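You operate a simulated robot arm through the tools that you are given. There is no shell and no other tool. Be economical: measure what you need, move in short steps, check, and stop when the job is done.

Carry out the task below with a simulated two-armed robot. There is one attempt and no reset: what you move stays moved.

JOB
Pick up the bottle that says "herb" from the upper shelf of the open rack with one hand, pass it to the other hand and put it on the middle shelf of the open rack. Set down upright: bottle.

The check looks at the end state, three seconds after you hand in, the way a careful person would. Anything else that was tipped, shoved, dropped, spilled or broken makes it a failure.

ROBOT AND FRAMES
Two 7-joint arms with two-finger parallel grippers on one trunk, on a base that drives. Base frame: it is fixed to the floor where the robot stands at the start and does not move with it; the origin is under the middle of the robot, x ahead of it, y to its left, z up. Readings come in mm, degrees, newtons and seconds.
The left shoulder is at the start at [20, 113, 1399], the right one opposite. With the tool pointing down near the work surface each hand reaches from about 160 to 600 mm from the robot's upright axis, wherever it stands, measured 20 degrees to its own side. Places, roughly: middle shelf of the open rack [900, -100, 900]. Payload 1.57 kg a hand.
The tool frame of a hand sits at the grasp point between the pads (the TCP): z along the fingers, y along the line on which they close. The tips reach 30 mm beyond it. The gripper opens to 80 mm. The fingers are 17 mm wide and 12 mm thick; the gripper's body (40 by 82 mm) begins 80 mm behind the TCP.
Orientation is that of the tool frame in the base frame, as a unit quaternion [w, x, y, z]. With the fingers straight down and closing along the base's y, the tool's x points along the base's -x, its y along +y and its z along -z.

CONTROLS
- The arms move only by the tool drive_tool. It takes "left_plan", "right_plan" or both (then of equal length, played together; a hand with none holds still); each is text: rows parted by semicolons, each of 7 numbers parted by spaces: the shift along the tool's x, y, z in mm, then the turn, a rotation vector about the tool's x, y, z in degrees, then the gripper command, from -1 (fully open) to 1 (shut), values between in proportion. In form: tx ty tz wx wy wz grip; .... A call has 1 to 10 rows; each row shifts and turns the commanded pose from where the row before left it, along the tool's axes as they then stand. Rows are played at 5 a second. More than 50 mm and 8.6 degrees between two rows, or a gripper value outside its range, and nothing of the call is played. A pose out of reach is approached as far as the arm can. The call stops where the force on the tool passes 40 N (or 10 N more than at its start, if that is more) or the arm is blocked; 0.2 s more then pass. Each finger travels about 45 mm/s and halts on what it meets, pressing with about 31 N; the grip force reading is that of the motor and also rises with nothing between the fingers. The clock runs only during rows and for 0.2 s after the last one: add rows that do not move to give the fingers time. The reply holds the time, the measured pose of the TCP, the force on the tool along the base axes, the opening and the grip force, in the units named above and with some noise, with the torque about the TCP (base axes, N m) and any sound that the robot's microphone picked up.
- Cameras (640 x 400 px; columns grow to the right, rows downward): "scene" is now at [103.1, 4.7, 1559]; the picture's right is [0.05, -1.00, 0.00], its down [-0.20, -0.01, -0.98] and it looks along [0.98, 0.05, -0.20] (base axes); focal length 214 px, centre (320, 200). "left" rides on the left gripper at [72, 7, -122] in its tool frame; the picture's right is [-0.09, 1.00, 0.00], its down [-0.84, -0.08, -0.54] and it looks along [-0.54, -0.05, 0.84] (tool axes); focal length 238 px, centre (320, 200). "right" rides on the right gripper at [72, -7, -122] in its tool frame; the picture's right is [0.09, 1.00, 0.00], its down [-0.84, 0.08, -0.54] and it looks along [-0.54, 0.05, 0.84] (tool axes); focal length 238 px, centre (320, 200). There is no depth. A picture from a camera that has moved, and an enlarged one, comes with that camera's place and axes in the base frame and with its lens.
- camera(camera): a new picture of that camera. It takes no simulated time.
- move_column(by): slides the trunk up (or, below 0, down) by that many mm; the arms and the scene camera ride with it, the base frame stays. It gives what a move gives, with no picture.
- drive_base(legs): drives the robot by 1 to 6 legs, each [ahead, left, turn to the left] in mm, mm and degrees, along the robot's own axes; the way and the turn of a leg run together, so that a leg with both is an arc; at most 1500 mm and 180 degrees a leg. The arms and the cameras ride along, it lands a little off, and it stops where it bumps. It gives what a move gives.
- turn_head(pan, tilt): turns the head with the scene camera to pan (to the left, within 80 degrees either way) and tilt (down, from -29 to 69), counted from straight ahead of the robot. It gives what a move gives.
- zoom(camera, box): a new picture of the part [left, top, right, bottom] of that camera's present view, enlarged. It takes no simulated time.
- job_done(): hands the job in; it is judged then, once.

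Work in short steps. Places have to be worked out from the pictures, the camera data and where the tool is seen: move nearer, look again, correct. Check each grasp and each placing, and mend what went wrong. You have 120 turns and 88 pictures in all, those below and enlarged ones among them. Open the grippers and draw the arms clear of the work before you hand the job in, unless the task says otherwise; then end with one line.

The tools are called after "Emit:" by a JSON object that holds its "api" and its "payload". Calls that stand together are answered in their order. drive_tool: Moves the arms, as the interface text tells. Its arguments: {"type":"object","properties":{"left_plan":{"type":"string"},"right_plan":{"type":"string"}},"required":[]} The other tools are called the same way: move_column (by) slides the trunk up or down; drive_base (legs) drives the base; turn_head (pan, tilt) turns the head that bears the scene camera; camera (camera) takes a picture; zoom (camera, box) takes an enlarged picture of a part of a camera's view; job_done () hands the job in.

At the start:

```text
time_s: 0.0
left_eef_pos: [328.5, 85.6, 1591.8]
left_tcp_rot: [0.0, 0.0, 1.0, 0.0]
left_ft_force: [0.1, -0.1, 0.3]
left_ft_torque: [0.0, 0.02, 0.0]
left_opening: 80.1
left_finger_force: 0.1
right_eef_pos: [295.0, -167.7, 1505.5]
right_tcp_rot: [-0.001, 0.0, 1.0, 0.001]
right_ft_force: [-0.9, 0.2, -0.7]
right_ft_torque: [0.02, -0.03, -0.02]
right_opening: 79.9
right_finger_force: 0.1
trunk travel left (down, up): [-452.0, 118.0]
robot x, y, heading: [-4.7, 1.6, -0.2]
head pan, tilt: [2.9, 11.5]
```

scene: 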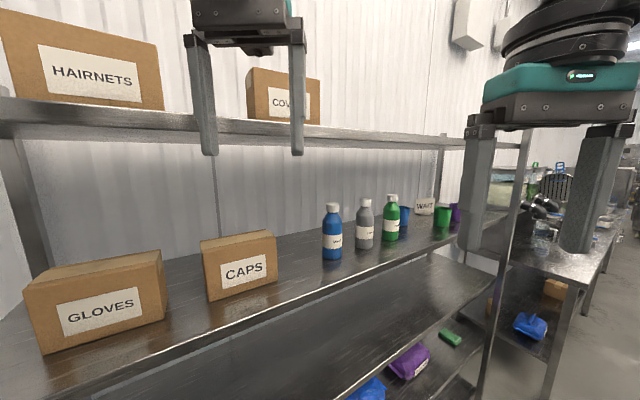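
right: 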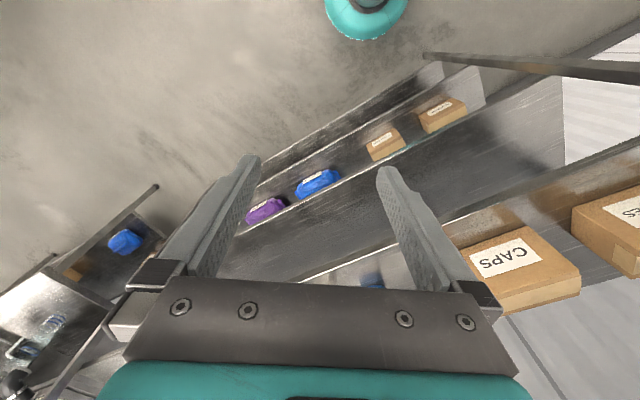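
left: 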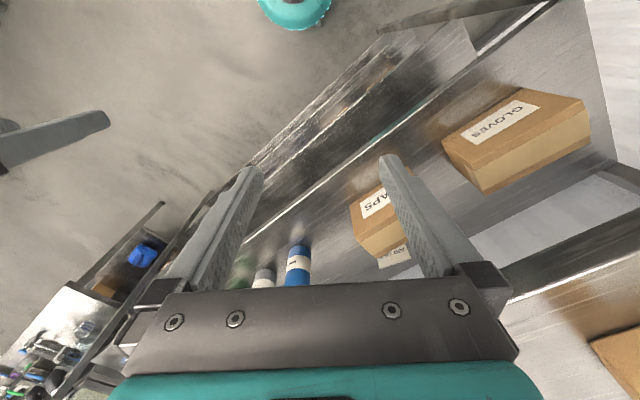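

The bottles stand on a shelf ahead; I zoom in to read the labels.

Emit:
{"api": "zoom", "payload": {"camera": "scene", "box": [300, 170, 480, 282]}}

Emit:
{"api": "turn_head", "payload": {"pan": -10, "tilt": 35}}

Emit:
{"api": "camera", "payload": {"camera": "scene"}}

```text
3.56 times, centred on (390, 226) of scene
camera zoom: at [103.1, 4.7, 1559.0], right [0.05, -1.0, 0.0], down [-0.2, -0.01, -0.98], along [0.98, 0.05, -0.2], focal length 763 px, centre (71, 108)
```

zoom: 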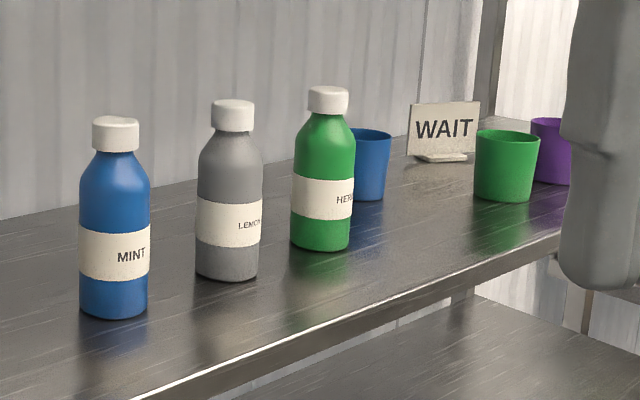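

```text
time_s: 0.9
left_eef_pos: [329.0, 85.6, 1590.8]
left_tcp_rot: [0.0, 0.0, 1.0, -0.001]
left_ft_force: [-0.1, -0.1, 0.7]
left_ft_torque: [-0.02, 0.02, -0.03]
left_opening: 79.9
left_finger_force: 0.0
right_eef_pos: [295.2, -168.2, 1505.8]
right_tcp_rot: [0.0, 0.0, 1.0, 0.0]
right_ft_force: [-0.1, -0.3, -0.2]
right_ft_torque: [0.01, -0.02, -0.03]
right_opening: 79.9
right_finger_force: 0.1
trunk travel left (down, up): [-452.0, 118.0]
robot x, y, heading: [0.3, -0.7, 0.1]
head pan, tilt: [-10.0, 35.0]
```

```text
83 pictures are left
camera scene: at [96.7, -15.3, 1521.5], right [-0.17, -0.98, 0.0], down [-0.56, 0.1, -0.82], along [0.81, -0.14, -0.57], focal length 214 px, centre (320, 200)
```

scene: 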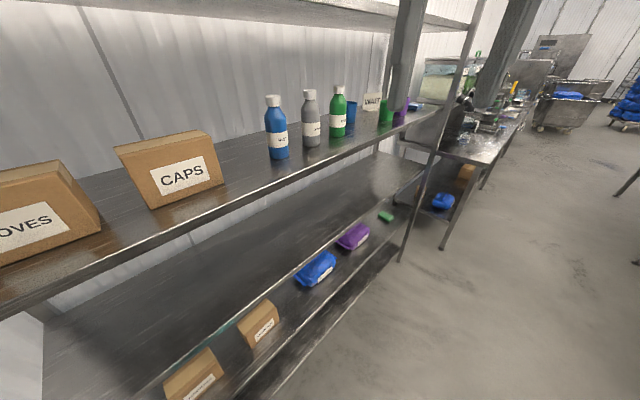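

The green bottle is HERB, about (800,-198,1280). The rack runs at an angle (front normal about +37°), so I back off a little, turn square to the rack and slide right.

Emit:
{"api": "drive_base", "payload": {"legs": [[-150, 0, 0], [0, 0, 37], [0, -450, 0]]}}

Emit:
{"api": "turn_head", "payload": {"pan": 0, "tilt": 25}}

Emit:
{"api": "camera", "payload": {"camera": "scene"}}

```text
time_s: 6.4
left_eef_pos: [336.5, -88.9, 1590.7]
left_tcp_rot: [0.0, -0.327, 0.945, -0.001]
left_ft_force: [0.4, -0.3, 0.0]
left_ft_torque: [0.0, -0.01, 0.0]
left_opening: 79.8
left_finger_force: 0.1
right_eef_pos: [467.7, -307.5, 1506.6]
right_tcp_rot: [0.0, -0.327, 0.945, 0.0]
right_ft_force: [0.6, 0.0, 0.0]
right_ft_torque: [0.01, -0.03, 0.0]
right_opening: 80.3
right_finger_force: 0.0
trunk travel left (down, up): [-452.0, 118.0]
robot x, y, heading: [129.9, -361.4, 38.4]
head pan, tilt: [-10.0, 35.0]
```

```text
time_s: 7.1
left_eef_pos: [336.2, -87.6, 1591.7]
left_tcp_rot: [0.0, -0.327, 0.945, -0.001]
left_ft_force: [0.4, 0.3, 0.7]
left_ft_torque: [-0.01, 0.02, 0.01]
left_opening: 79.8
left_finger_force: 0.1
right_eef_pos: [467.0, -308.0, 1505.4]
right_tcp_rot: [0.0, -0.327, 0.945, 0.0]
right_ft_force: [-0.2, 0.2, -0.5]
right_ft_torque: [0.0, 0.01, 0.0]
right_opening: 80.2
right_finger_force: 0.1
trunk travel left (down, up): [-452.0, 118.0]
robot x, y, heading: [132.7, -357.9, 37.9]
head pan, tilt: [0.0, 25.0]
```

```text
82 pictures are left
camera scene: at [211.7, -295.8, 1537.1], right [0.62, -0.79, 0.0], down [-0.33, -0.26, -0.91], along [0.71, 0.56, -0.42], focal length 214 px, centre (320, 200)
```

scene: 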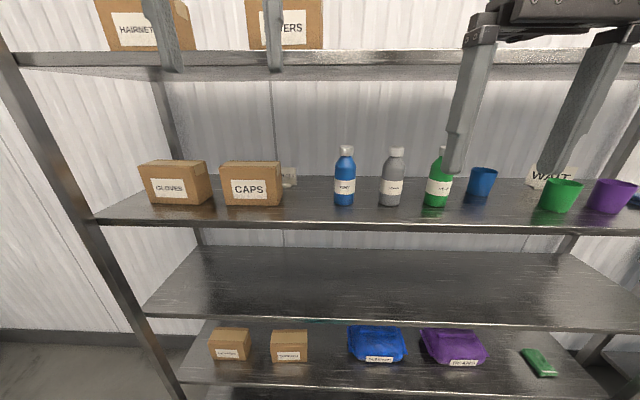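

Triangulating gives HERB base ≈ (867,-217,1256), shelf edge 543 mm ahead of the robot, middle (empty) shelf ≈ z 885. I slide 200 mm right, then pitch the right hand forward in the free space before the rack.

Emit:
{"api": "drive_base", "payload": {"legs": [[0, -200, 0]]}}

Emit:
{"api": "drive_tool", "payload": {"right_plan": "-15 0 10 0 -8.5 0 -1; -15 0 10 0 -8.5 0 -1; -15 0 10 0 -8.5 0 -1; -15 0 10 0 -8.5 0 -1; -15 0 10 0 -8.5 0 -1; -15 0 10 0 -8.5 0 -1; -10 0 10 0 -8.5 0 -1; 0 0 10 0 -8.5 0 -1; 0 0 0 0 -8.5 0 -1; 0 0 0 0 -8.5 0 -1"}}

Emit:
{"api": "camera", "payload": {"camera": "scene"}}

Emit:
{"api": "camera", "payload": {"camera": "right"}}

```text
time_s: 8.7
left_eef_pos: [461.7, -249.5, 1591.8]
left_tcp_rot: [0.0, -0.328, 0.945, -0.001]
left_ft_force: [-0.1, -0.8, -0.1]
left_ft_torque: [0.03, 0.02, -0.02]
left_opening: 80.1
left_finger_force: 0.1
right_eef_pos: [592.8, -468.4, 1506.3]
right_tcp_rot: [0.0, -0.328, 0.945, 0.0]
right_ft_force: [0.1, -0.2, -0.3]
right_ft_torque: [0.07, 0.01, 0.0]
right_opening: 80.3
right_finger_force: 0.1
trunk travel left (down, up): [-452.0, 118.0]
robot x, y, heading: [257.6, -517.2, 38.3]
head pan, tilt: [0.0, 25.0]
```

```text
time_s: 10.9
left_eef_pos: [463.2, -247.7, 1591.5]
left_tcp_rot: [0.001, -0.327, 0.945, -0.001]
left_ft_force: [-0.2, -0.1, -0.6]
left_ft_torque: [0.02, 0.01, -0.05]
left_opening: 79.8
left_finger_force: 0.1
right_eef_pos: [700.6, -381.6, 1486.6]
right_tcp_rot: [0.639, -0.242, 0.696, 0.222]
right_ft_force: [-0.2, 0.7, 0.2]
right_ft_torque: [0.02, 0.0, 0.0]
right_opening: 79.8
right_finger_force: 0.1
right hand out of reach, approached as far as the arm can: row 10
trunk travel left (down, up): [-452.0, 118.0]
robot x, y, heading: [258.9, -519.3, 38.4]
head pan, tilt: [0.0, 25.0]
```

```text
81 pictures are left
camera scene: at [338.4, -455.9, 1537.1], right [0.62, -0.79, 0.0], down [-0.33, -0.26, -0.91], along [0.71, 0.56, -0.42], focal length 214 px, centre (320, 200)
```

scene: 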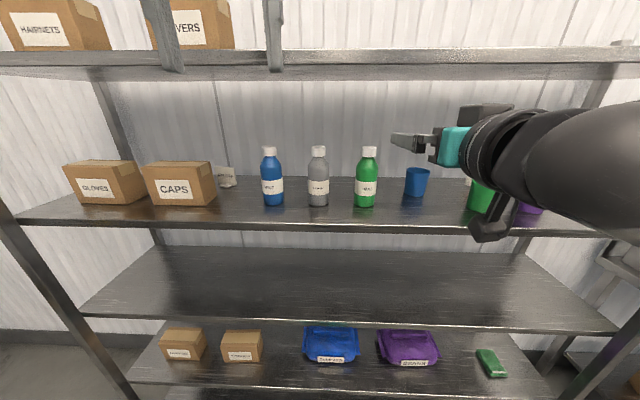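

```text
80 pictures are left
camera right: at [603.9, -467.0, 1424.2], right [-0.62, 0.78, -0.09], down [-0.42, -0.23, 0.88], along [0.66, 0.59, 0.47], focal length 238 px, centre (320, 200)
```

right: 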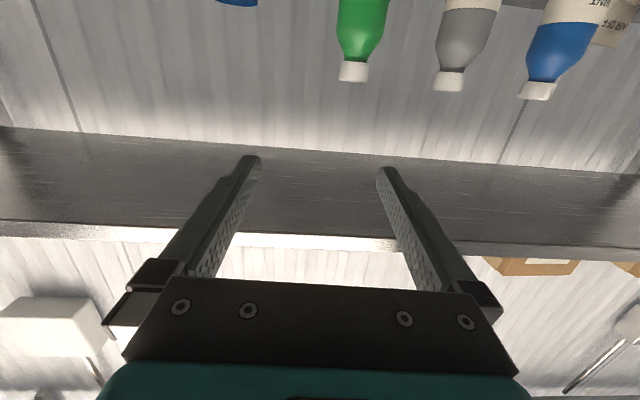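

Right hand points forward, 5° down, at ahead 432 / left −166 of the robot; HERB is at ahead 664 / left −137. I pitch it to 25° down and lower it to about z 1310, outside the shelf edge.

Emit:
{"api": "drive_tool", "payload": {"right_plan": "0 0 0 0 6.7 0 -1; 0 0 0 0 6.7 0 -1; 0 0 0 0 6.6 0 -1; 29.3 5.8 19.9 0 0 0 -1; 29.3 5.8 19.9 0 0 0 -1; 29.3 5.8 19.9 0 0 0 -1; 29.3 5.8 19.9 0 0 0 -1; 29.3 5.8 19.9 0 0 0 -1; 0 0 0 0 0 0 -1"}}

Emit:
{"api": "camera", "payload": {"camera": "scene"}}

Emit:
{"api": "camera", "payload": {"camera": "right"}}

```text
time_s: 12.9
left_eef_pos: [463.0, -248.5, 1591.7]
left_tcp_rot: [0.001, -0.329, 0.944, -0.001]
left_ft_force: [0.5, 0.0, -0.1]
left_ft_torque: [0.01, 0.0, 0.02]
left_opening: 80.3
left_finger_force: 0.1
right_eef_pos: [704.9, -339.4, 1313.0]
right_tcp_rot: [0.507, -0.277, 0.797, 0.176]
right_ft_force: [-0.1, 0.7, -0.6]
right_ft_torque: [0.02, 0.0, 0.0]
right_opening: 79.9
right_finger_force: 0.1
trunk travel left (down, up): [-452.0, 118.0]
robot x, y, heading: [256.6, -519.8, 38.1]
head pan, tilt: [0.0, 25.0]
```

```text
79 pictures are left
camera scene: at [337.9, -456.3, 1537.2], right [0.62, -0.79, 0.0], down [-0.33, -0.26, -0.91], along [0.71, 0.56, -0.42], focal length 214 px, centre (320, 200)
```

scene: 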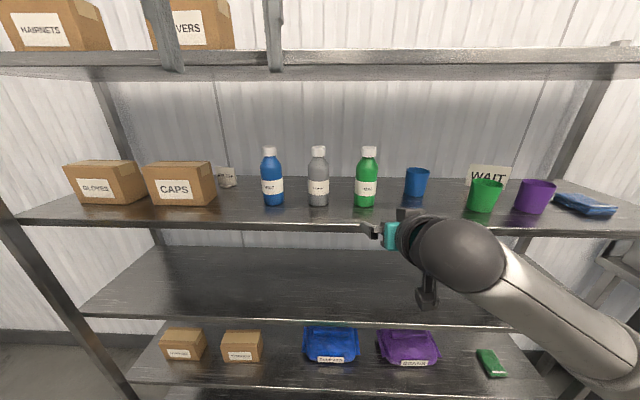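

```text
78 pictures are left
camera right: at [598.5, -433.3, 1298.9], right [-0.65, 0.76, -0.08], down [-0.16, -0.02, 0.99], along [0.75, 0.65, 0.13], focal length 238 px, centre (320, 200)
```

right: 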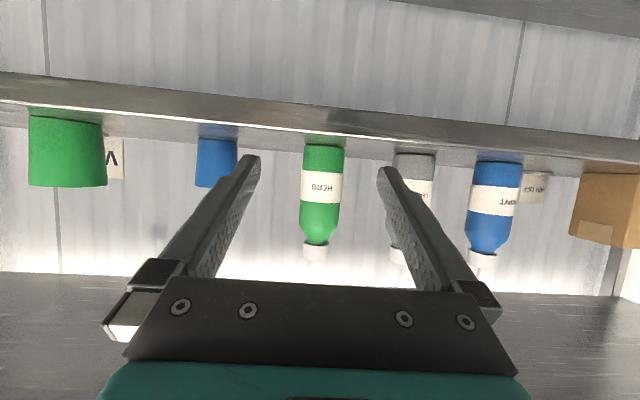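

HERB sits between the fingers in view, about 9 mm to tool +y and ~200 mm ahead. I advance 110 mm, shift 8 mm left, descend to z ≈1297, then look again.

Emit:
{"api": "drive_tool", "payload": {"right_plan": "-8 2 26.6 0 0 0 -1; -8 2 26.6 0 0 0 -1; -8 2 26.6 0 0 0 -1; -8 2 26.6 0 0 0 -1; 0 0 0 0 0 0 -1"}}

Emit:
{"api": "camera", "payload": {"camera": "right"}}

Emit:
{"api": "zoom", "payload": {"camera": "scene", "box": [300, 130, 460, 250]}}

```text
time_s: 14.1
left_eef_pos: [461.8, -249.1, 1591.6]
left_tcp_rot: [0.0, -0.328, 0.945, -0.001]
left_ft_force: [0.4, -0.3, 0.4]
left_ft_torque: [0.0, -0.02, -0.01]
left_opening: 79.9
left_finger_force: 0.0
right_eef_pos: [785.6, -267.2, 1296.1]
right_tcp_rot: [0.508, -0.277, 0.796, 0.177]
right_ft_force: [-0.3, 0.7, -0.6]
right_ft_torque: [0.0, 0.01, -0.02]
right_opening: 79.8
right_finger_force: 0.1
trunk travel left (down, up): [-452.0, 118.0]
robot x, y, heading: [256.3, -520.9, 38.1]
head pan, tilt: [0.0, 25.0]
```

```text
77 pictures are left
camera right: at [679.6, -359.5, 1281.7], right [-0.65, 0.76, -0.08], down [-0.16, -0.03, 0.99], along [0.75, 0.65, 0.14], focal length 238 px, centre (320, 200)
```

right: 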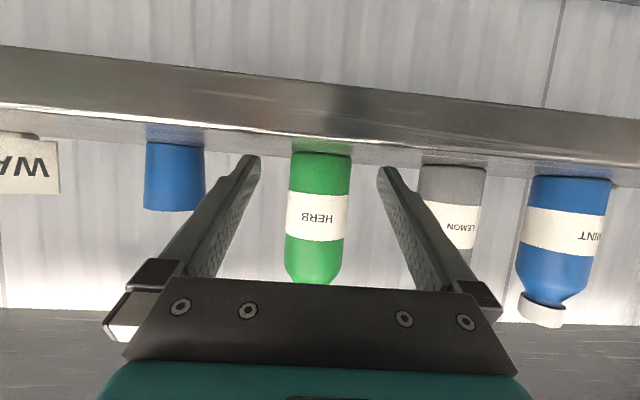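

```text
3.33 times, centred on (380, 190) of scene
camera zoom: at [337.8, -456.6, 1537.2], right [0.62, -0.79, 0.0], down [-0.33, -0.26, -0.91], along [0.71, 0.56, -0.42], focal length 715 px, centre (120, 233)
```

zoom: 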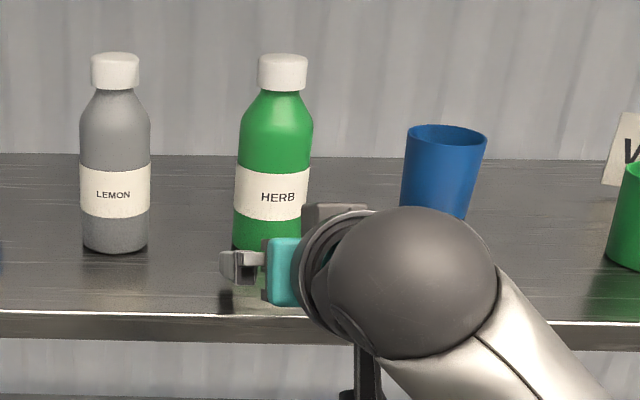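

Bottle is nearly centred (about +4 mm in tool y). I advance another 45 mm level with a 4 mm left shift and check.

Emit:
{"api": "drive_tool", "payload": {"right_plan": "-6.3 2 13.6 0 0 0 -1; -6.3 2 13.6 0 0 0 -1; -6.3 0 13.6 0 0 0 -1; 0 0 0 0 0 0 -1"}}

Emit:
{"api": "camera", "payload": {"camera": "right"}}

```text
time_s: 15.1
left_eef_pos: [463.0, -249.3, 1591.4]
left_tcp_rot: [0.0, -0.328, 0.945, -0.001]
left_ft_force: [0.7, -0.6, 0.0]
left_ft_torque: [-0.01, -0.01, -0.01]
left_opening: 80.2
left_finger_force: 0.0
right_eef_pos: [817.1, -235.7, 1296.4]
right_tcp_rot: [0.508, -0.277, 0.796, 0.177]
right_ft_force: [0.4, 0.0, -0.4]
right_ft_torque: [-0.01, 0.01, 0.0]
right_opening: 80.0
right_finger_force: 0.0
trunk travel left (down, up): [-452.0, 118.0]
robot x, y, heading: [258.3, -517.4, 38.4]
head pan, tilt: [0.0, 25.0]
```

```text
75 pictures are left
camera right: at [711.9, -328.5, 1281.3], right [-0.65, 0.76, -0.08], down [-0.16, -0.03, 0.99], along [0.75, 0.65, 0.14], focal length 238 px, centre (320, 200)
```

right: 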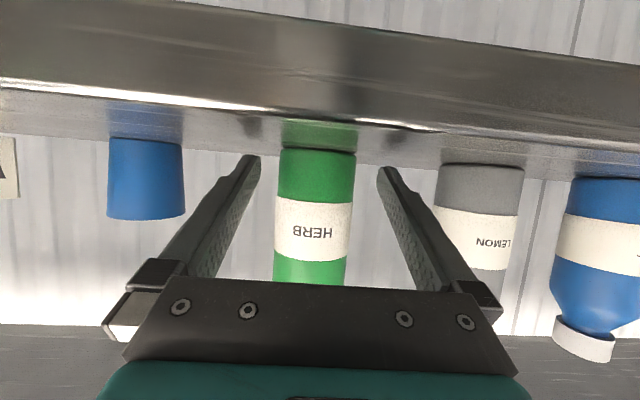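

Fingers straddle HERB with clearance on both sides and about 48 mm remain. I advance that and close slowly.

Emit:
{"api": "drive_tool", "payload": {"right_plan": "-6.8 -0.7 14.5 0 0 0 -1; -6.8 -0.7 14.5 0 0 0 -1; -6.7 0 14.5 0 0 0 -1; 0 0 0 0 0 0 -1"}}

Emit:
{"api": "camera", "payload": {"camera": "right"}}

Emit:
{"api": "zoom", "payload": {"camera": "scene", "box": [300, 130, 460, 250]}}

```text
time_s: 16.1
left_eef_pos: [463.0, -248.5, 1592.3]
left_tcp_rot: [0.0, -0.328, 0.945, -0.001]
left_ft_force: [-0.3, -0.8, -0.4]
left_ft_torque: [0.02, 0.0, -0.02]
left_opening: 80.1
left_finger_force: 0.0
right_eef_pos: [855.5, -209.3, 1295.2]
right_tcp_rot: [0.508, -0.276, 0.797, 0.175]
right_ft_force: [0.4, -0.7, -0.8]
right_ft_torque: [-0.01, -0.02, 0.02]
right_opening: 80.1
right_finger_force: 0.1
trunk travel left (down, up): [-452.0, 118.0]
robot x, y, heading: [258.6, -517.7, 38.5]
head pan, tilt: [0.0, 25.0]
```

```text
74 pictures are left
camera right: at [749.8, -301.7, 1281.5], right [-0.65, 0.76, -0.08], down [-0.16, -0.02, 0.99], along [0.75, 0.65, 0.13], focal length 238 px, centre (320, 200)
```

right: 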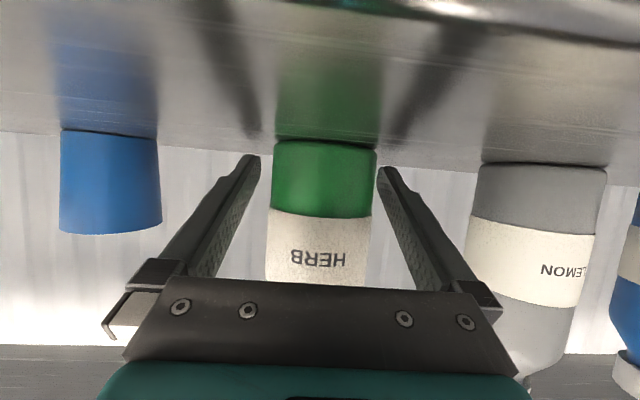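

```text
3.33 times, centred on (380, 190) of scene
camera zoom: at [337.8, -456.5, 1537.2], right [0.62, -0.79, 0.0], down [-0.33, -0.26, -0.91], along [0.71, 0.56, -0.42], focal length 715 px, centre (120, 233)
```

zoom: 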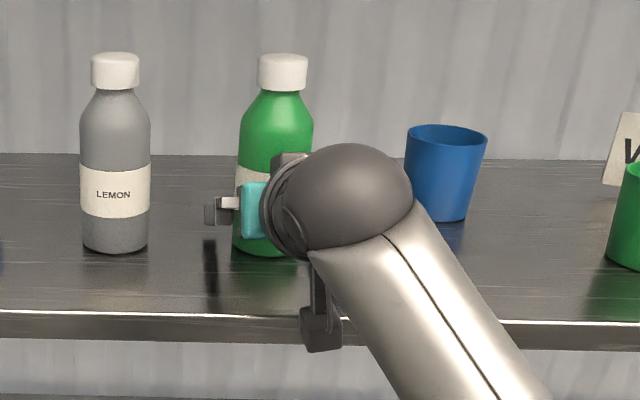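

Apparent width 105 px puts the bottle at TCP depth, centred within a couple mm. Closing now.

Emit:
{"api": "drive_tool", "payload": {"right_plan": "0 0 0 0 0 0 -0.6; 0 0 0 0 0 0 0; 0 0 0 0 0 0 1; 0 0 0 0 0 0 1; 0 0 0 0 0 0 1"}}

Emit:
{"api": "camera", "payload": {"camera": "right"}}

```text
time_s: 17.3
left_eef_pos: [461.4, -247.9, 1591.4]
left_tcp_rot: [0.0, -0.329, 0.944, 0.0]
left_ft_force: [-0.6, -0.8, -1.0]
left_ft_torque: [0.01, 0.0, -0.01]
left_opening: 79.9
left_finger_force: 0.0
right_eef_pos: [855.7, -207.6, 1295.5]
right_tcp_rot: [0.507, -0.277, 0.797, 0.176]
right_ft_force: [0.4, 1.5, 0.8]
right_ft_torque: [0.03, 0.03, -0.07]
right_opening: 57.5
right_finger_force: 31.4
trunk travel left (down, up): [-452.0, 118.0]
robot x, y, heading: [255.3, -517.5, 38.1]
head pan, tilt: [0.0, 25.0]
```

```text
72 pictures are left
camera right: at [749.6, -301.2, 1281.6], right [-0.65, 0.76, -0.08], down [-0.16, -0.02, 0.99], along [0.75, 0.65, 0.13], focal length 238 px, centre (320, 200)
```

right: 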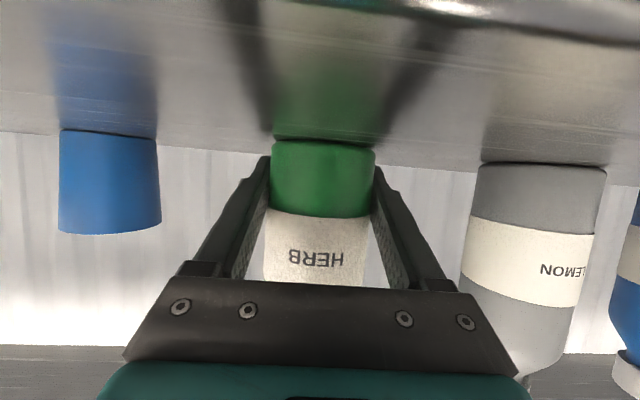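

Gripped at 57.5 mm. Lift 40 mm straight up and check.

Emit:
{"api": "drive_tool", "payload": {"right_plan": "-9 0 -4.2 0 0 0 1; -9 0 -4.2 0 0 0 1; -9 0 -4.2 0 0 0 1; -9 0 -4.2 0 0 0 1; 0 0 0 0 0 0 1"}}

Emit:
{"api": "camera", "payload": {"camera": "scene"}}

Emit:
{"api": "camera", "payload": {"camera": "right"}}

```text
time_s: 18.5
left_eef_pos: [463.1, -248.5, 1591.1]
left_tcp_rot: [0.0, -0.327, 0.945, -0.001]
left_ft_force: [0.4, 0.2, 0.1]
left_ft_torque: [0.04, -0.01, -0.01]
left_opening: 80.2
left_finger_force: 0.1
right_eef_pos: [857.7, -208.2, 1334.0]
right_tcp_rot: [0.506, -0.277, 0.798, 0.176]
right_ft_force: [0.3, -0.4, -3.5]
right_ft_torque: [-0.01, 0.04, -0.01]
right_opening: 57.6
right_finger_force: 31.5
trunk travel left (down, up): [-452.0, 118.0]
robot x, y, heading: [260.3, -516.9, 38.3]
head pan, tilt: [0.0, 25.0]
```

```text
71 pictures are left
camera scene: at [338.3, -456.0, 1537.1], right [0.62, -0.79, 0.0], down [-0.33, -0.26, -0.91], along [0.71, 0.56, -0.42], focal length 214 px, centre (320, 200)
```

scene: 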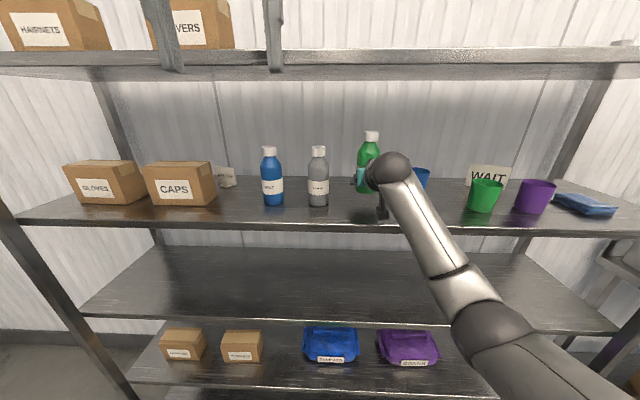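

```text
70 pictures are left
camera right: at [750.8, -300.9, 1320.4], right [-0.65, 0.76, -0.08], down [-0.16, -0.02, 0.99], along [0.75, 0.65, 0.13], focal length 238 px, centre (320, 200)
```

right: 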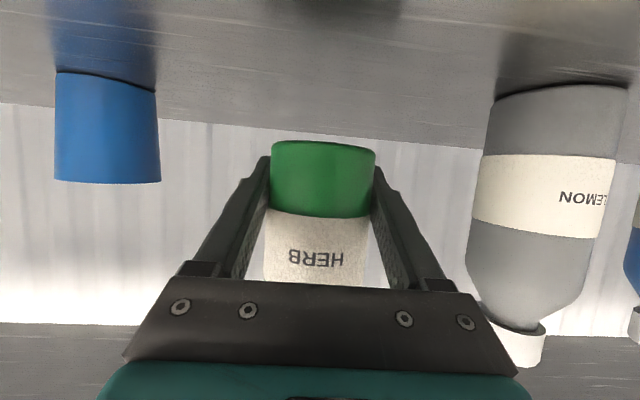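

HERB is lifted cleanly and upright, others untouched. I retract it 230 mm level out of the rack, then back the base off 200 mm.

Emit:
{"api": "drive_tool", "payload": {"right_plan": "10 0 -21 0 0 0 1; 19.5 0 -41.7 0 0 0 1; 19.5 0 -41.7 0 0 0 1; 19.5 0 -41.7 0 0 0 1; 19.5 0 -41.7 0 0 0 1; 10 0 -21 0 0 0 1; 0 0 0 0 0 0 1"}}

Emit:
{"api": "drive_base", "payload": {"legs": [[-200, 0, 0]]}}

Emit:
{"api": "camera", "payload": {"camera": "scene"}}

Emit:
{"api": "camera", "payload": {"camera": "left"}}

```text
time_s: 20.1
left_eef_pos: [462.2, -249.5, 1591.4]
left_tcp_rot: [0.0, -0.329, 0.944, -0.001]
left_ft_force: [-1.0, 0.0, 0.5]
left_ft_torque: [0.03, -0.02, 0.01]
left_opening: 79.9
left_finger_force: 0.2
right_eef_pos: [679.0, -351.2, 1335.3]
right_tcp_rot: [0.508, -0.276, 0.797, 0.176]
right_ft_force: [0.0, 0.4, -3.2]
right_ft_torque: [0.02, -0.02, -0.01]
right_opening: 57.1
right_finger_force: 30.5
trunk travel left (down, up): [-452.0, 118.0]
robot x, y, heading: [260.6, -518.8, 38.2]
head pan, tilt: [0.0, 25.0]
```

```text
time_s: 21.7
left_eef_pos: [303.4, -372.8, 1590.9]
left_tcp_rot: [0.001, -0.329, 0.944, -0.001]
left_ft_force: [-1.2, -1.1, -0.5]
left_ft_torque: [0.0, 0.01, -0.02]
left_opening: 80.1
left_finger_force: 0.1
right_eef_pos: [519.8, -475.5, 1335.5]
right_tcp_rot: [0.507, -0.276, 0.797, 0.176]
right_ft_force: [0.0, -0.1, -2.3]
right_ft_torque: [0.01, -0.02, -0.01]
right_opening: 57.5
right_finger_force: 31.0
trunk travel left (down, up): [-452.0, 118.0]
robot x, y, heading: [101.2, -643.0, 38.2]
head pan, tilt: [0.0, 25.0]
```

```text
69 pictures are left
camera scene: at [179.3, -581.4, 1537.2], right [0.62, -0.78, 0.0], down [-0.33, -0.26, -0.91], along [0.71, 0.56, -0.42], focal length 214 px, centre (320, 200)
```

scene: 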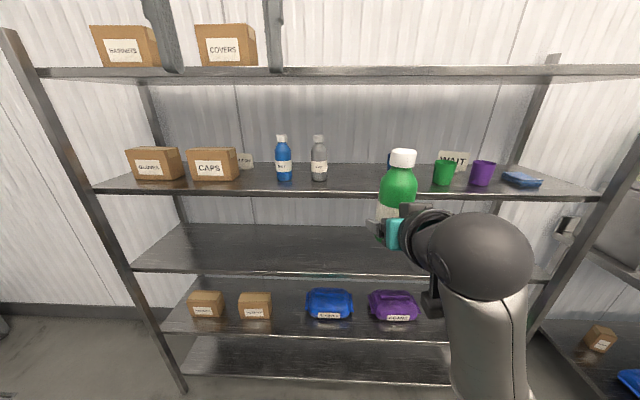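

```text
68 pictures are left
camera left: at [244.9, -412.4, 1712.9], right [-0.55, 0.84, 0.0], down [0.7, 0.46, 0.54], along [0.46, 0.3, -0.84], focal length 238 px, centre (320, 200)
```

left: 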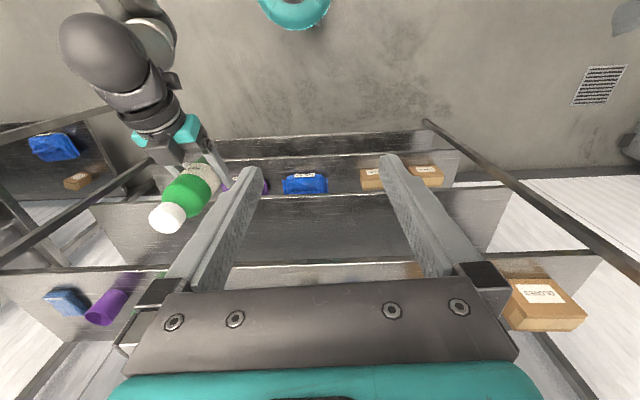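

HERB hangs upright in the right hand at ahead 432 / left −127, z 1335. Now I pitch the left hand forward (10° down) while moving it left, out of the way.

Emit:
{"api": "drive_tool", "payload": {"left_plan": "-15 8 10 0 -8 0 -1; -15 8 10 0 -8 0 -1; -15 8 10 0 -8 0 -1; -15 8 10 0 -8 0 -1; -15 8 10 0 -8 0 -1; -15 8 10 0 -8 0 -1; 0 8 10 0 -8 0 -1; 0 8 10 0 -8 0 -1; 10 8 0 0 -8 0 -1; 20 8 0 0 -8 0 -1"}}

Emit:
{"api": "camera", "payload": {"camera": "scene"}}

```text
time_s: 23.9
left_eef_pos: [337.6, -243.7, 1527.0]
left_tcp_rot: [0.608, -0.253, 0.723, 0.21]
left_ft_force: [-0.6, 1.2, -0.1]
left_ft_torque: [0.03, 0.0, -0.01]
left_opening: 80.0
left_finger_force: 0.1
right_eef_pos: [519.8, -475.0, 1336.6]
right_tcp_rot: [0.508, -0.277, 0.796, 0.176]
right_ft_force: [0.4, -0.5, -2.7]
right_ft_torque: [0.03, -0.03, -0.01]
right_opening: 57.6
right_finger_force: 31.1
trunk travel left (down, up): [-452.0, 118.0]
robot x, y, heading: [103.1, -642.2, 38.1]
head pan, tilt: [0.0, 25.0]
```

```text
67 pictures are left
camera scene: at [179.5, -580.3, 1537.1], right [0.62, -0.78, 0.0], down [-0.33, -0.26, -0.91], along [0.71, 0.56, -0.42], focal length 214 px, centre (320, 200)
```

scene: 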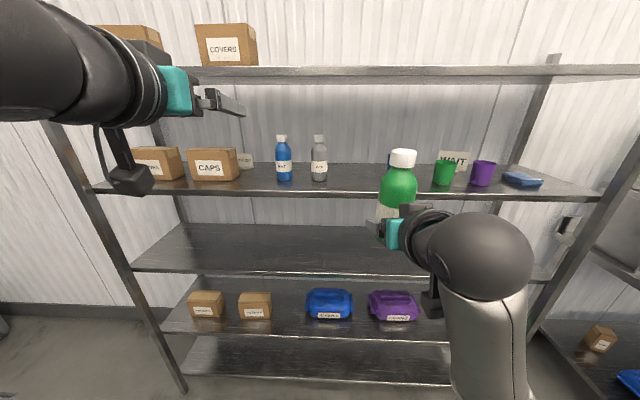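

Left hand is at ahead 430 / left 168, z 1527. I lower it to z ≈1390, shift inward to left ≈80, and start yawing it clockwise.

Emit:
{"api": "drive_tool", "payload": {"left_plan": "33.5 -22 5.9 0 0 0 -1; 33.5 -22 5.9 0 0 0 -1; 33.5 -22 5.9 0 0 0 -1; 33.5 -22 5.9 0 0 0 -1; 0 0 0 7.88 0 1.39 -1; 0 0 0 7.88 0 1.39 -1; 0 0 0 7.88 0 1.39 -1; 0 0 0 7.88 0 1.39 -1; 0 0 0 7.88 0 1.39 -1"}}

Emit:
{"api": "camera", "payload": {"camera": "scene"}}

Emit:
{"api": "camera", "payload": {"camera": "left"}}

```text
time_s: 25.9
left_eef_pos: [397.4, -310.6, 1391.8]
left_tcp_rot: [0.644, 0.012, 0.765, -0.01]
left_ft_force: [0.3, -0.2, -0.6]
left_ft_torque: [0.0, 0.04, 0.01]
left_opening: 79.9
left_finger_force: 0.0
left hand out of reach, approached as far as the arm can: row 6
right_eef_pos: [520.0, -475.9, 1336.6]
right_tcp_rot: [0.508, -0.277, 0.797, 0.176]
right_ft_force: [0.5, 0.4, -3.6]
right_ft_torque: [0.0, -0.03, -0.01]
right_opening: 57.6
right_finger_force: 31.2
trunk travel left (down, up): [-452.0, 118.0]
robot x, y, heading: [97.4, -644.7, 38.4]
head pan, tilt: [0.0, 25.0]
```

```text
66 pictures are left
camera scene: at [179.5, -580.6, 1537.1], right [0.62, -0.78, 0.0], down [-0.33, -0.26, -0.91], along [0.71, 0.56, -0.42], focal length 214 px, centre (320, 200)
```

scene: 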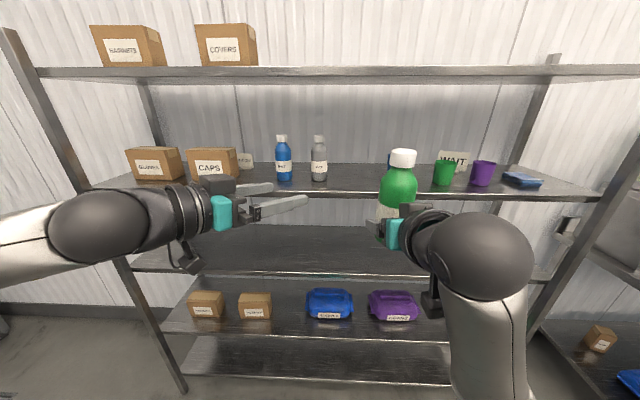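

```text
65 pictures are left
camera left: at [266.7, -299.3, 1341.1], right [0.05, 0.99, 0.09], down [-0.39, -0.07, 0.92], along [0.92, -0.08, 0.39], focal length 238 px, centre (320, 200)
```

left: 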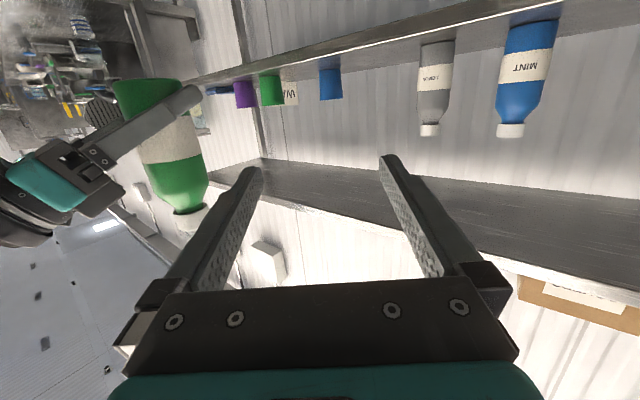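

Left hand reached 40° inward yaw. I slide it inward 60 mm and yaw the remaining 40°.

Emit:
{"api": "drive_tool", "payload": {"left_plan": "-2 -29.4 11.5 0 0 0 -1; -2 -29.4 11.5 0 0 0 -1; 0 0 0 7.88 0 1.39 -1; 0 0 0 7.88 0 1.39 -1; 0 0 0 7.88 0 1.39 -1; 0 0 0 7.88 0 1.39 -1; 0 0 0 7.88 0 1.39 -1; 0 0 0 0 0 0 -1"}}

Emit:
{"api": "camera", "payload": {"camera": "scene"}}

Emit:
{"api": "camera", "payload": {"camera": "left"}}

```text
time_s: 27.7
left_eef_pos: [433.8, -396.1, 1395.6]
left_tcp_rot: [0.624, 0.244, 0.71, -0.214]
left_ft_force: [-0.4, 0.0, 0.0]
left_ft_torque: [0.0, 0.01, 0.0]
left_opening: 79.7
left_finger_force: 0.0
left hand out of reach, approached as far as the arm can: row 5, 6
right_eef_pos: [518.3, -476.0, 1335.7]
right_tcp_rot: [0.507, -0.277, 0.797, 0.176]
right_ft_force: [0.2, -1.0, -3.6]
right_ft_torque: [0.0, -0.02, -0.02]
right_opening: 57.0
right_finger_force: 31.2
trunk travel left (down, up): [-452.0, 118.0]
robot x, y, heading: [99.9, -646.3, 37.9]
head pan, tilt: [0.0, 25.0]
```

```text
64 pictures are left
camera scene: at [179.6, -581.4, 1537.1], right [0.62, -0.78, 0.0], down [-0.33, -0.26, -0.91], along [0.71, 0.56, -0.42], focal length 214 px, centre (320, 200)
```

scene: 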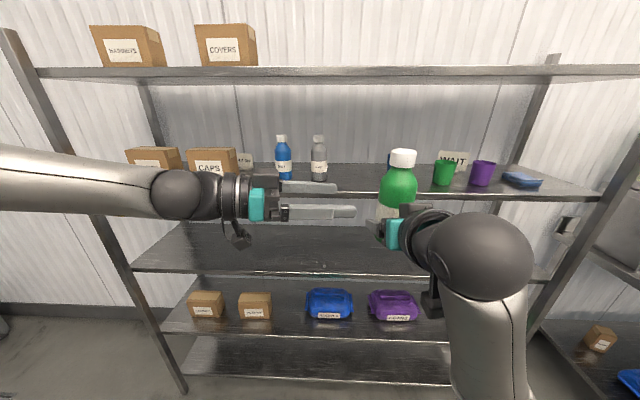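

```text
63 pictures are left
camera left: at [337.9, -310.2, 1339.6], right [0.62, 0.78, 0.09], down [-0.39, 0.2, 0.9], along [0.68, -0.59, 0.43], focal length 238 px, centre (320, 200)
```

left: 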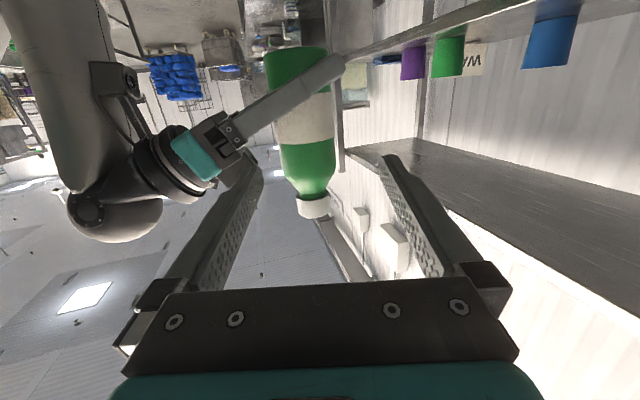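

Left hand points to the bottle, 76° from the right hand's direction, ~115 mm away with HERB at tool y ≈ −12. I shift, drop 8 mm, advance 45 mm and check.

Emit:
{"api": "drive_tool", "payload": {"left_plan": "1 -6 0 0 0 0 -1; 1.2 -6 15.6 0 0 0 -1; 0 0 15 0 0 0 -1; 0 0 15 0 0 0 -1; 0 0 0 0 0 0 -1"}}

Emit:
{"api": "camera", "payload": {"camera": "left"}}

Emit:
{"api": "zoom", "payload": {"camera": "scene", "box": [240, 120, 480, 270]}}

Emit:
{"api": "camera", "payload": {"camera": "right"}}

```text
time_s: 28.9
left_eef_pos: [463.6, -432.9, 1387.4]
left_tcp_rot: [0.625, 0.243, 0.711, -0.213]
left_ft_force: [-0.5, -0.5, -0.2]
left_ft_torque: [-0.01, -0.01, -0.04]
left_opening: 79.8
left_finger_force: 0.0
right_eef_pos: [519.0, -474.8, 1335.7]
right_tcp_rot: [0.508, -0.276, 0.797, 0.175]
right_ft_force: [0.6, -0.6, -3.2]
right_ft_torque: [-0.01, -0.02, 0.0]
right_opening: 57.3
right_finger_force: 30.7
trunk travel left (down, up): [-452.0, 118.0]
robot x, y, heading: [100.6, -642.9, 38.3]
head pan, tilt: [0.0, 25.0]
```

```text
62 pictures are left
camera left: at [366.2, -347.1, 1331.6], right [0.62, 0.78, 0.09], down [-0.39, 0.2, 0.9], along [0.68, -0.59, 0.43], focal length 238 px, centre (320, 200)
```

left: 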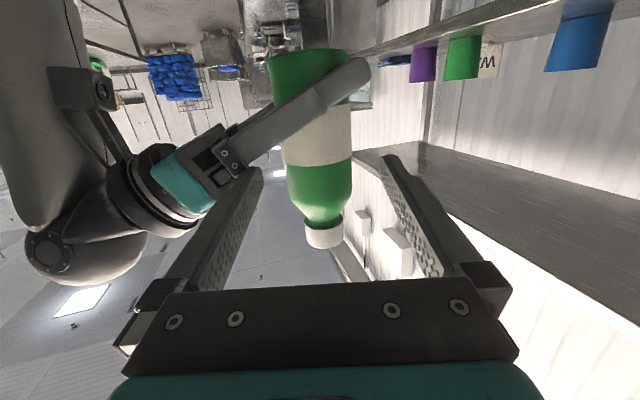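

```text
2.67 times, centred on (360, 195) of scene
camera zoom: at [179.5, -580.9, 1537.1], right [0.62, -0.78, 0.0], down [-0.33, -0.26, -0.91], along [0.71, 0.56, -0.42], focal length 572 px, centre (213, 213)
```

zoom: 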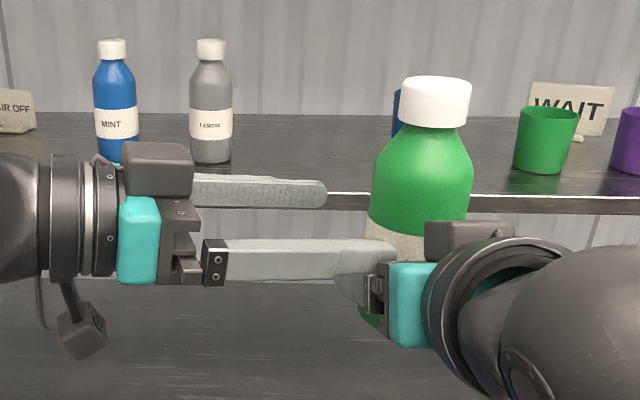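

```text
60 pictures are left
camera right: at [413.0, -568.5, 1321.4], right [-0.65, 0.76, -0.08], down [-0.16, -0.02, 0.99], along [0.75, 0.65, 0.13], focal length 238 px, centre (320, 200)
```

right: 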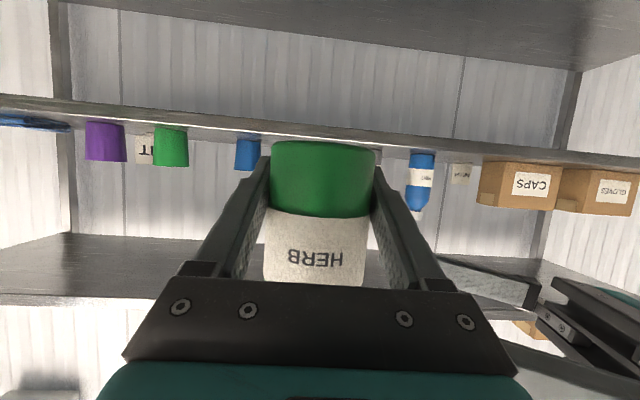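

Bottle is centred for the left hand, but the right gripper's top block leans close to the left near finger's path. I yaw the left 8° more (compensating sideways) and narrow its opening to 68 mm for clearance.

Emit:
{"api": "drive_tool", "payload": {"left_plan": "0 5 0 3.97 0 0.5 -0.9; 0 5 0 3.97 0 0.5 -0.8; 0 0 0 0 0 0 -0.7; 0 0 0 0 0 0 -0.7"}}

Emit:
{"api": "camera", "payload": {"camera": "left"}}

Emit:
{"api": "zoom", "payload": {"camera": "scene", "box": [240, 120, 480, 270]}}

```text
time_s: 29.9
left_eef_pos: [469.9, -426.0, 1386.5]
left_tcp_rot: [0.608, 0.292, 0.692, -0.257]
left_ft_force: [-0.8, 0.3, 0.6]
left_ft_torque: [0.04, 0.0, 0.0]
left_opening: 68.1
left_finger_force: 0.0
right_eef_pos: [519.6, -475.8, 1335.5]
right_tcp_rot: [0.508, -0.276, 0.796, 0.176]
right_ft_force: [0.2, -0.2, -2.5]
right_ft_torque: [0.02, -0.01, 0.01]
right_opening: 57.4
right_finger_force: 31.4
trunk travel left (down, up): [-452.0, 118.0]
robot x, y, heading: [98.0, -643.6, 38.2]
head pan, tilt: [0.0, 25.0]
```

```text
59 pictures are left
camera left: at [385.7, -326.5, 1331.0], right [0.72, 0.69, 0.09], down [-0.35, 0.25, 0.9], along [0.59, -0.68, 0.43], focal length 238 px, centre (320, 200)
```

left: 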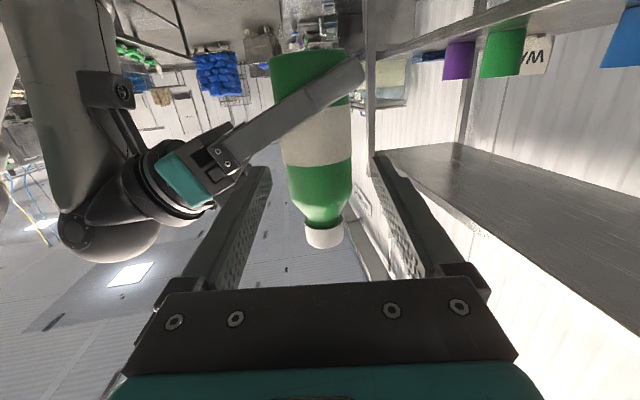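

```text
2.67 times, centred on (360, 195) of scene
camera zoom: at [180.0, -580.9, 1537.1], right [0.62, -0.78, 0.0], down [-0.33, -0.26, -0.91], along [0.71, 0.56, -0.42], focal length 572 px, centre (213, 213)
```

zoom: 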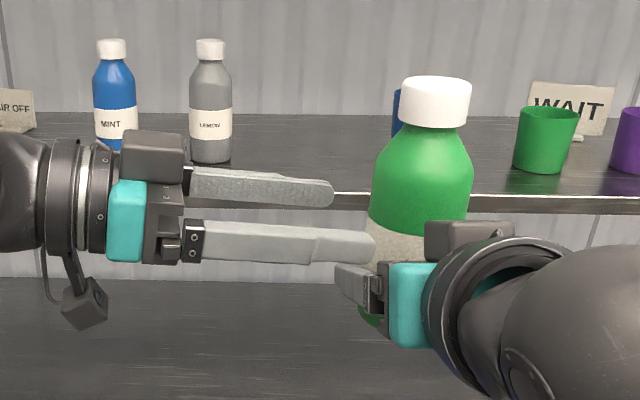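

Centred (y≈0). Advance 40 mm level, then check clearance near the right gripper.

Emit:
{"api": "drive_tool", "payload": {"left_plan": "-1.7 0 13.2 0 0 0 -0.7; -1.7 0 13.2 0 0 0 -0.7; -1.7 0 13.2 0 0 0 -0.7; 0 0 0 0 0 0 -0.7"}}

Emit:
{"api": "camera", "payload": {"camera": "left"}}

Emit:
{"api": "zoom", "payload": {"camera": "scene", "box": [280, 120, 480, 245]}}

```text
time_s: 30.9
left_eef_pos: [498.2, -453.9, 1387.0]
left_tcp_rot: [0.608, 0.292, 0.692, -0.257]
left_ft_force: [0.2, -0.4, 1.3]
left_ft_torque: [0.01, 0.03, -0.01]
left_opening: 67.9
left_finger_force: 0.1
right_eef_pos: [519.2, -476.4, 1335.3]
right_tcp_rot: [0.507, -0.277, 0.797, 0.176]
right_ft_force: [0.1, 0.1, -3.1]
right_ft_torque: [-0.01, -0.01, 0.01]
right_opening: 57.4
right_finger_force: 31.2
trunk travel left (down, up): [-452.0, 118.0]
robot x, y, heading: [102.0, -642.9, 38.4]
head pan, tilt: [0.0, 25.0]
```

```text
57 pictures are left
camera left: at [413.6, -354.9, 1330.2], right [0.72, 0.69, 0.09], down [-0.35, 0.25, 0.9], along [0.59, -0.68, 0.43], focal length 238 px, centre (320, 200)
```

left: 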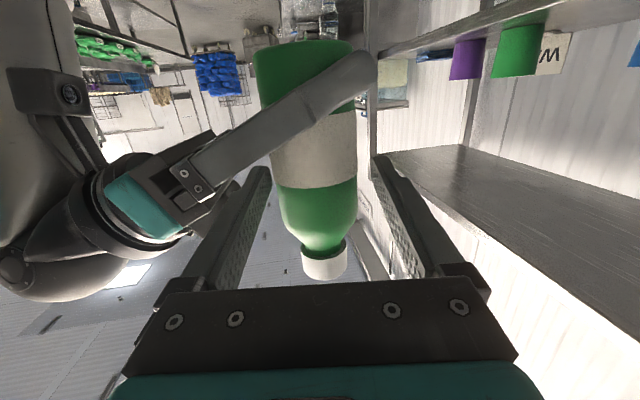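

```text
3.20 times, centred on (380, 182) of scene
camera zoom: at [179.5, -580.8, 1537.1], right [0.62, -0.78, 0.0], down [-0.33, -0.26, -0.91], along [0.71, 0.56, -0.42], focal length 686 px, centre (128, 256)
```

zoom: 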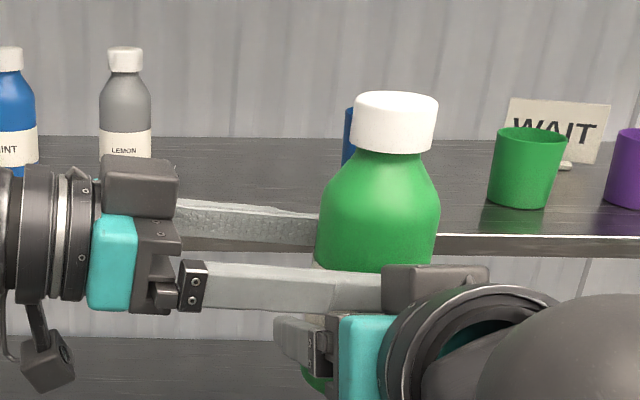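

Near finger passes beyond the right block with clearance, bottle ~29 mm ahead. Finish the advance with −2 mm y.

Emit:
{"api": "drive_tool", "payload": {"left_plan": "-1.2 -1 9.6 0 0 0 -0.7; -1.2 -1 9.6 0 0 0 -0.7; -1.2 0 9.6 0 0 0 -0.7; 0 0 0 0 0 0 -0.7"}}

Emit:
{"api": "camera", "payload": {"camera": "left"}}

Emit:
{"api": "camera", "payload": {"camera": "right"}}

```text
time_s: 31.9
left_eef_pos: [515.9, -476.1, 1387.7]
left_tcp_rot: [0.608, 0.293, 0.692, -0.257]
left_ft_force: [-0.5, 0.4, 0.9]
left_ft_torque: [-0.01, 0.0, -0.04]
left_opening: 68.2
left_finger_force: 0.0
right_eef_pos: [519.1, -475.1, 1335.8]
right_tcp_rot: [0.508, -0.276, 0.796, 0.176]
right_ft_force: [-0.1, -0.1, -3.0]
right_ft_torque: [0.04, 0.01, 0.04]
right_opening: 57.6
right_finger_force: 31.5
trunk travel left (down, up): [-452.0, 118.0]
robot x, y, heading: [98.4, -643.1, 38.2]
head pan, tilt: [0.0, 25.0]
```

```text
55 pictures are left
camera left: at [431.8, -376.8, 1330.3], right [0.72, 0.69, 0.09], down [-0.36, 0.25, 0.9], along [0.59, -0.68, 0.43], focal length 238 px, centre (320, 200)
```

left: 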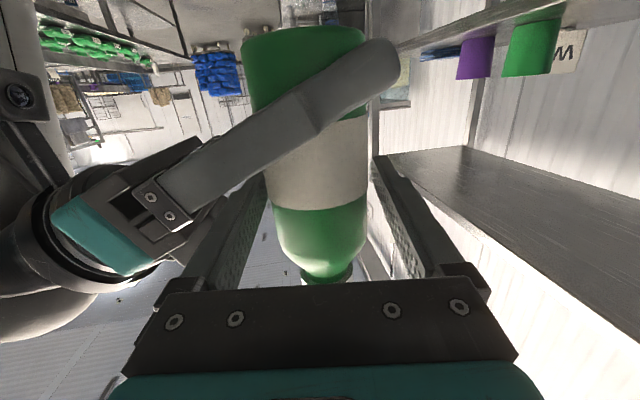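

```text
54 pictures are left
camera right: at [413.1, -568.4, 1321.4], right [-0.65, 0.76, -0.08], down [-0.16, -0.02, 0.99], along [0.75, 0.65, 0.13], focal length 238 px, centre (320, 200)
```

right: 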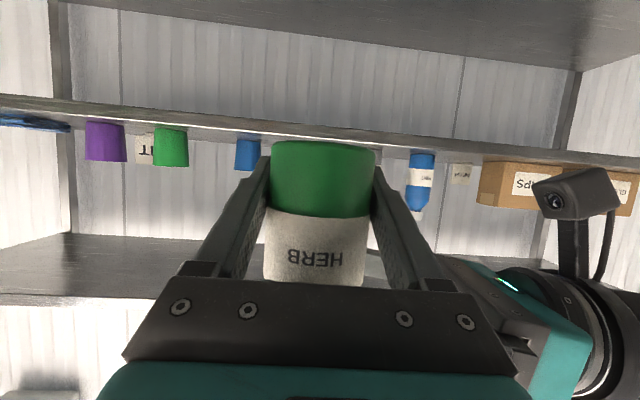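

Left fingers straddle HERB's upper body, well within the cylindrical part. Close the left gripper while the right still holds.

Emit:
{"api": "drive_tool", "payload": {"left_plan": "0 -0.7 0 0 0 0 -0.55; 0 -0.7 0 0 0 0 -0.45; 0 0 0 0 0 0 0.2; 0 0 0 0 0 0 1; 0 0 0 0 0 0 1; 0 0 0 0 0 0 1"}}

Emit:
{"api": "camera", "payload": {"camera": "left"}}

```text
time_s: 33.3
left_eef_pos: [515.6, -476.2, 1386.5]
left_tcp_rot: [0.608, 0.291, 0.693, -0.256]
left_ft_force: [6.5, 1.1, 1.7]
left_ft_torque: [-0.08, 0.01, 0.05]
left_opening: 56.6
left_finger_force: 31.0
right_eef_pos: [519.2, -476.3, 1335.6]
right_tcp_rot: [0.507, -0.277, 0.797, 0.176]
right_ft_force: [-6.8, -1.4, -4.6]
right_ft_torque: [0.15, -0.34, -0.02]
right_opening: 57.3
right_finger_force: 31.2
trunk travel left (down, up): [-452.0, 118.0]
robot x, y, heading: [100.3, -645.6, 38.2]
head pan, tilt: [0.0, 25.0]
```

```text
53 pictures are left
camera left: at [430.8, -377.6, 1330.4], right [0.72, 0.69, 0.09], down [-0.36, 0.25, 0.9], along [0.59, -0.68, 0.43], focal length 238 px, centre (320, 200)
```

left: 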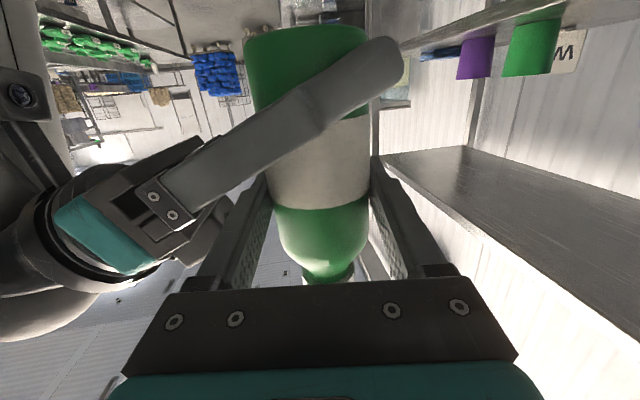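

Both hands grip; a small 6.5 N mutual load exists. I relieve by 1.5 mm on the left and then open the right.

Emit:
{"api": "drive_tool", "payload": {"left_plan": "0 1.5 0 0 0 0 1; 0 0 0 0 0 0 1"}}

Emit:
{"api": "drive_tool", "payload": {"right_plan": "0 0 0 0 0 0 0; 0 0 0 0 0 0 -0.8; 0 0 0 0 0 0 -0.9; 0 0 0 0 0 0 -0.9"}}

Emit:
{"api": "zoom", "payload": {"camera": "scene", "box": [280, 120, 480, 245]}}

Emit:
{"api": "camera", "payload": {"camera": "right"}}

```text
time_s: 33.9
left_eef_pos: [515.8, -476.8, 1387.2]
left_tcp_rot: [0.608, 0.293, 0.692, -0.257]
left_ft_force: [0.8, 0.1, 2.6]
left_ft_torque: [0.03, 0.17, 0.06]
left_opening: 56.6
left_finger_force: 30.9
right_eef_pos: [519.2, -476.2, 1336.4]
right_tcp_rot: [0.507, -0.276, 0.798, 0.175]
right_ft_force: [-0.5, -1.4, -4.1]
right_ft_torque: [-0.01, -0.22, -0.09]
right_opening: 57.3
right_finger_force: 31.0
trunk travel left (down, up): [-452.0, 118.0]
robot x, y, heading: [99.4, -645.7, 38.5]
head pan, tilt: [0.0, 25.0]
```

```text
time_s: 34.9
left_eef_pos: [515.1, -475.6, 1387.3]
left_tcp_rot: [0.608, 0.293, 0.692, -0.258]
left_ft_force: [0.6, -0.5, 0.6]
left_ft_torque: [-0.01, 0.01, -0.02]
left_opening: 56.9
left_finger_force: 30.8
right_eef_pos: [519.5, -475.7, 1335.9]
right_tcp_rot: [0.507, -0.276, 0.797, 0.176]
right_ft_force: [0.6, -0.3, 0.3]
right_ft_torque: [0.05, 0.03, 0.02]
right_opening: 75.9
right_finger_force: 0.0
trunk travel left (down, up): [-452.0, 118.0]
robot x, y, heading: [98.9, -641.8, 38.2]
head pan, tilt: [0.0, 25.0]
```

```text
3.20 times, centred on (380, 182) of scene
camera zoom: at [179.8, -581.0, 1537.1], right [0.62, -0.78, 0.0], down [-0.33, -0.26, -0.91], along [0.71, 0.56, -0.42], focal length 686 px, centre (128, 256)
```

zoom: 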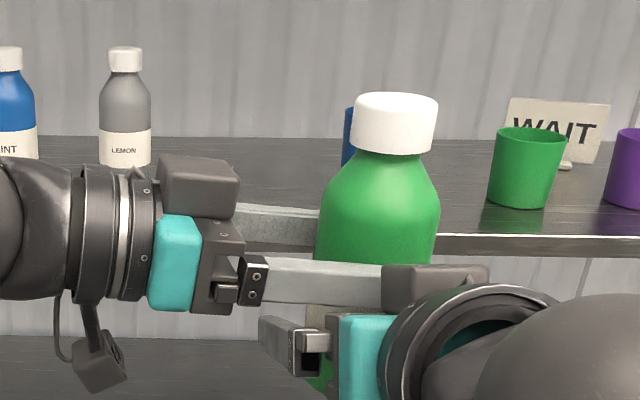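

```text
51 pictures are left
camera right: at [413.4, -568.5, 1321.4], right [-0.65, 0.76, -0.08], down [-0.16, -0.02, 0.99], along [0.75, 0.65, 0.13], focal length 238 px, centre (320, 200)
```

right: 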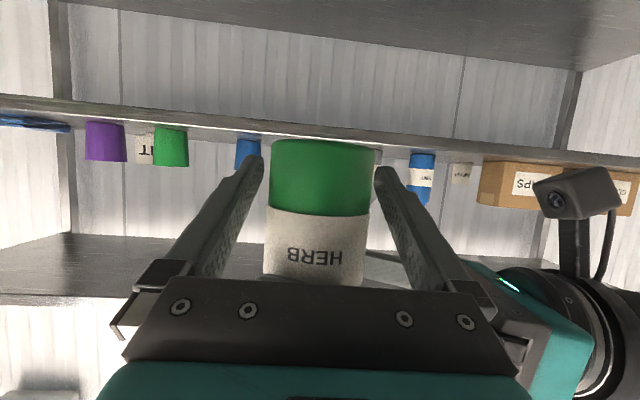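

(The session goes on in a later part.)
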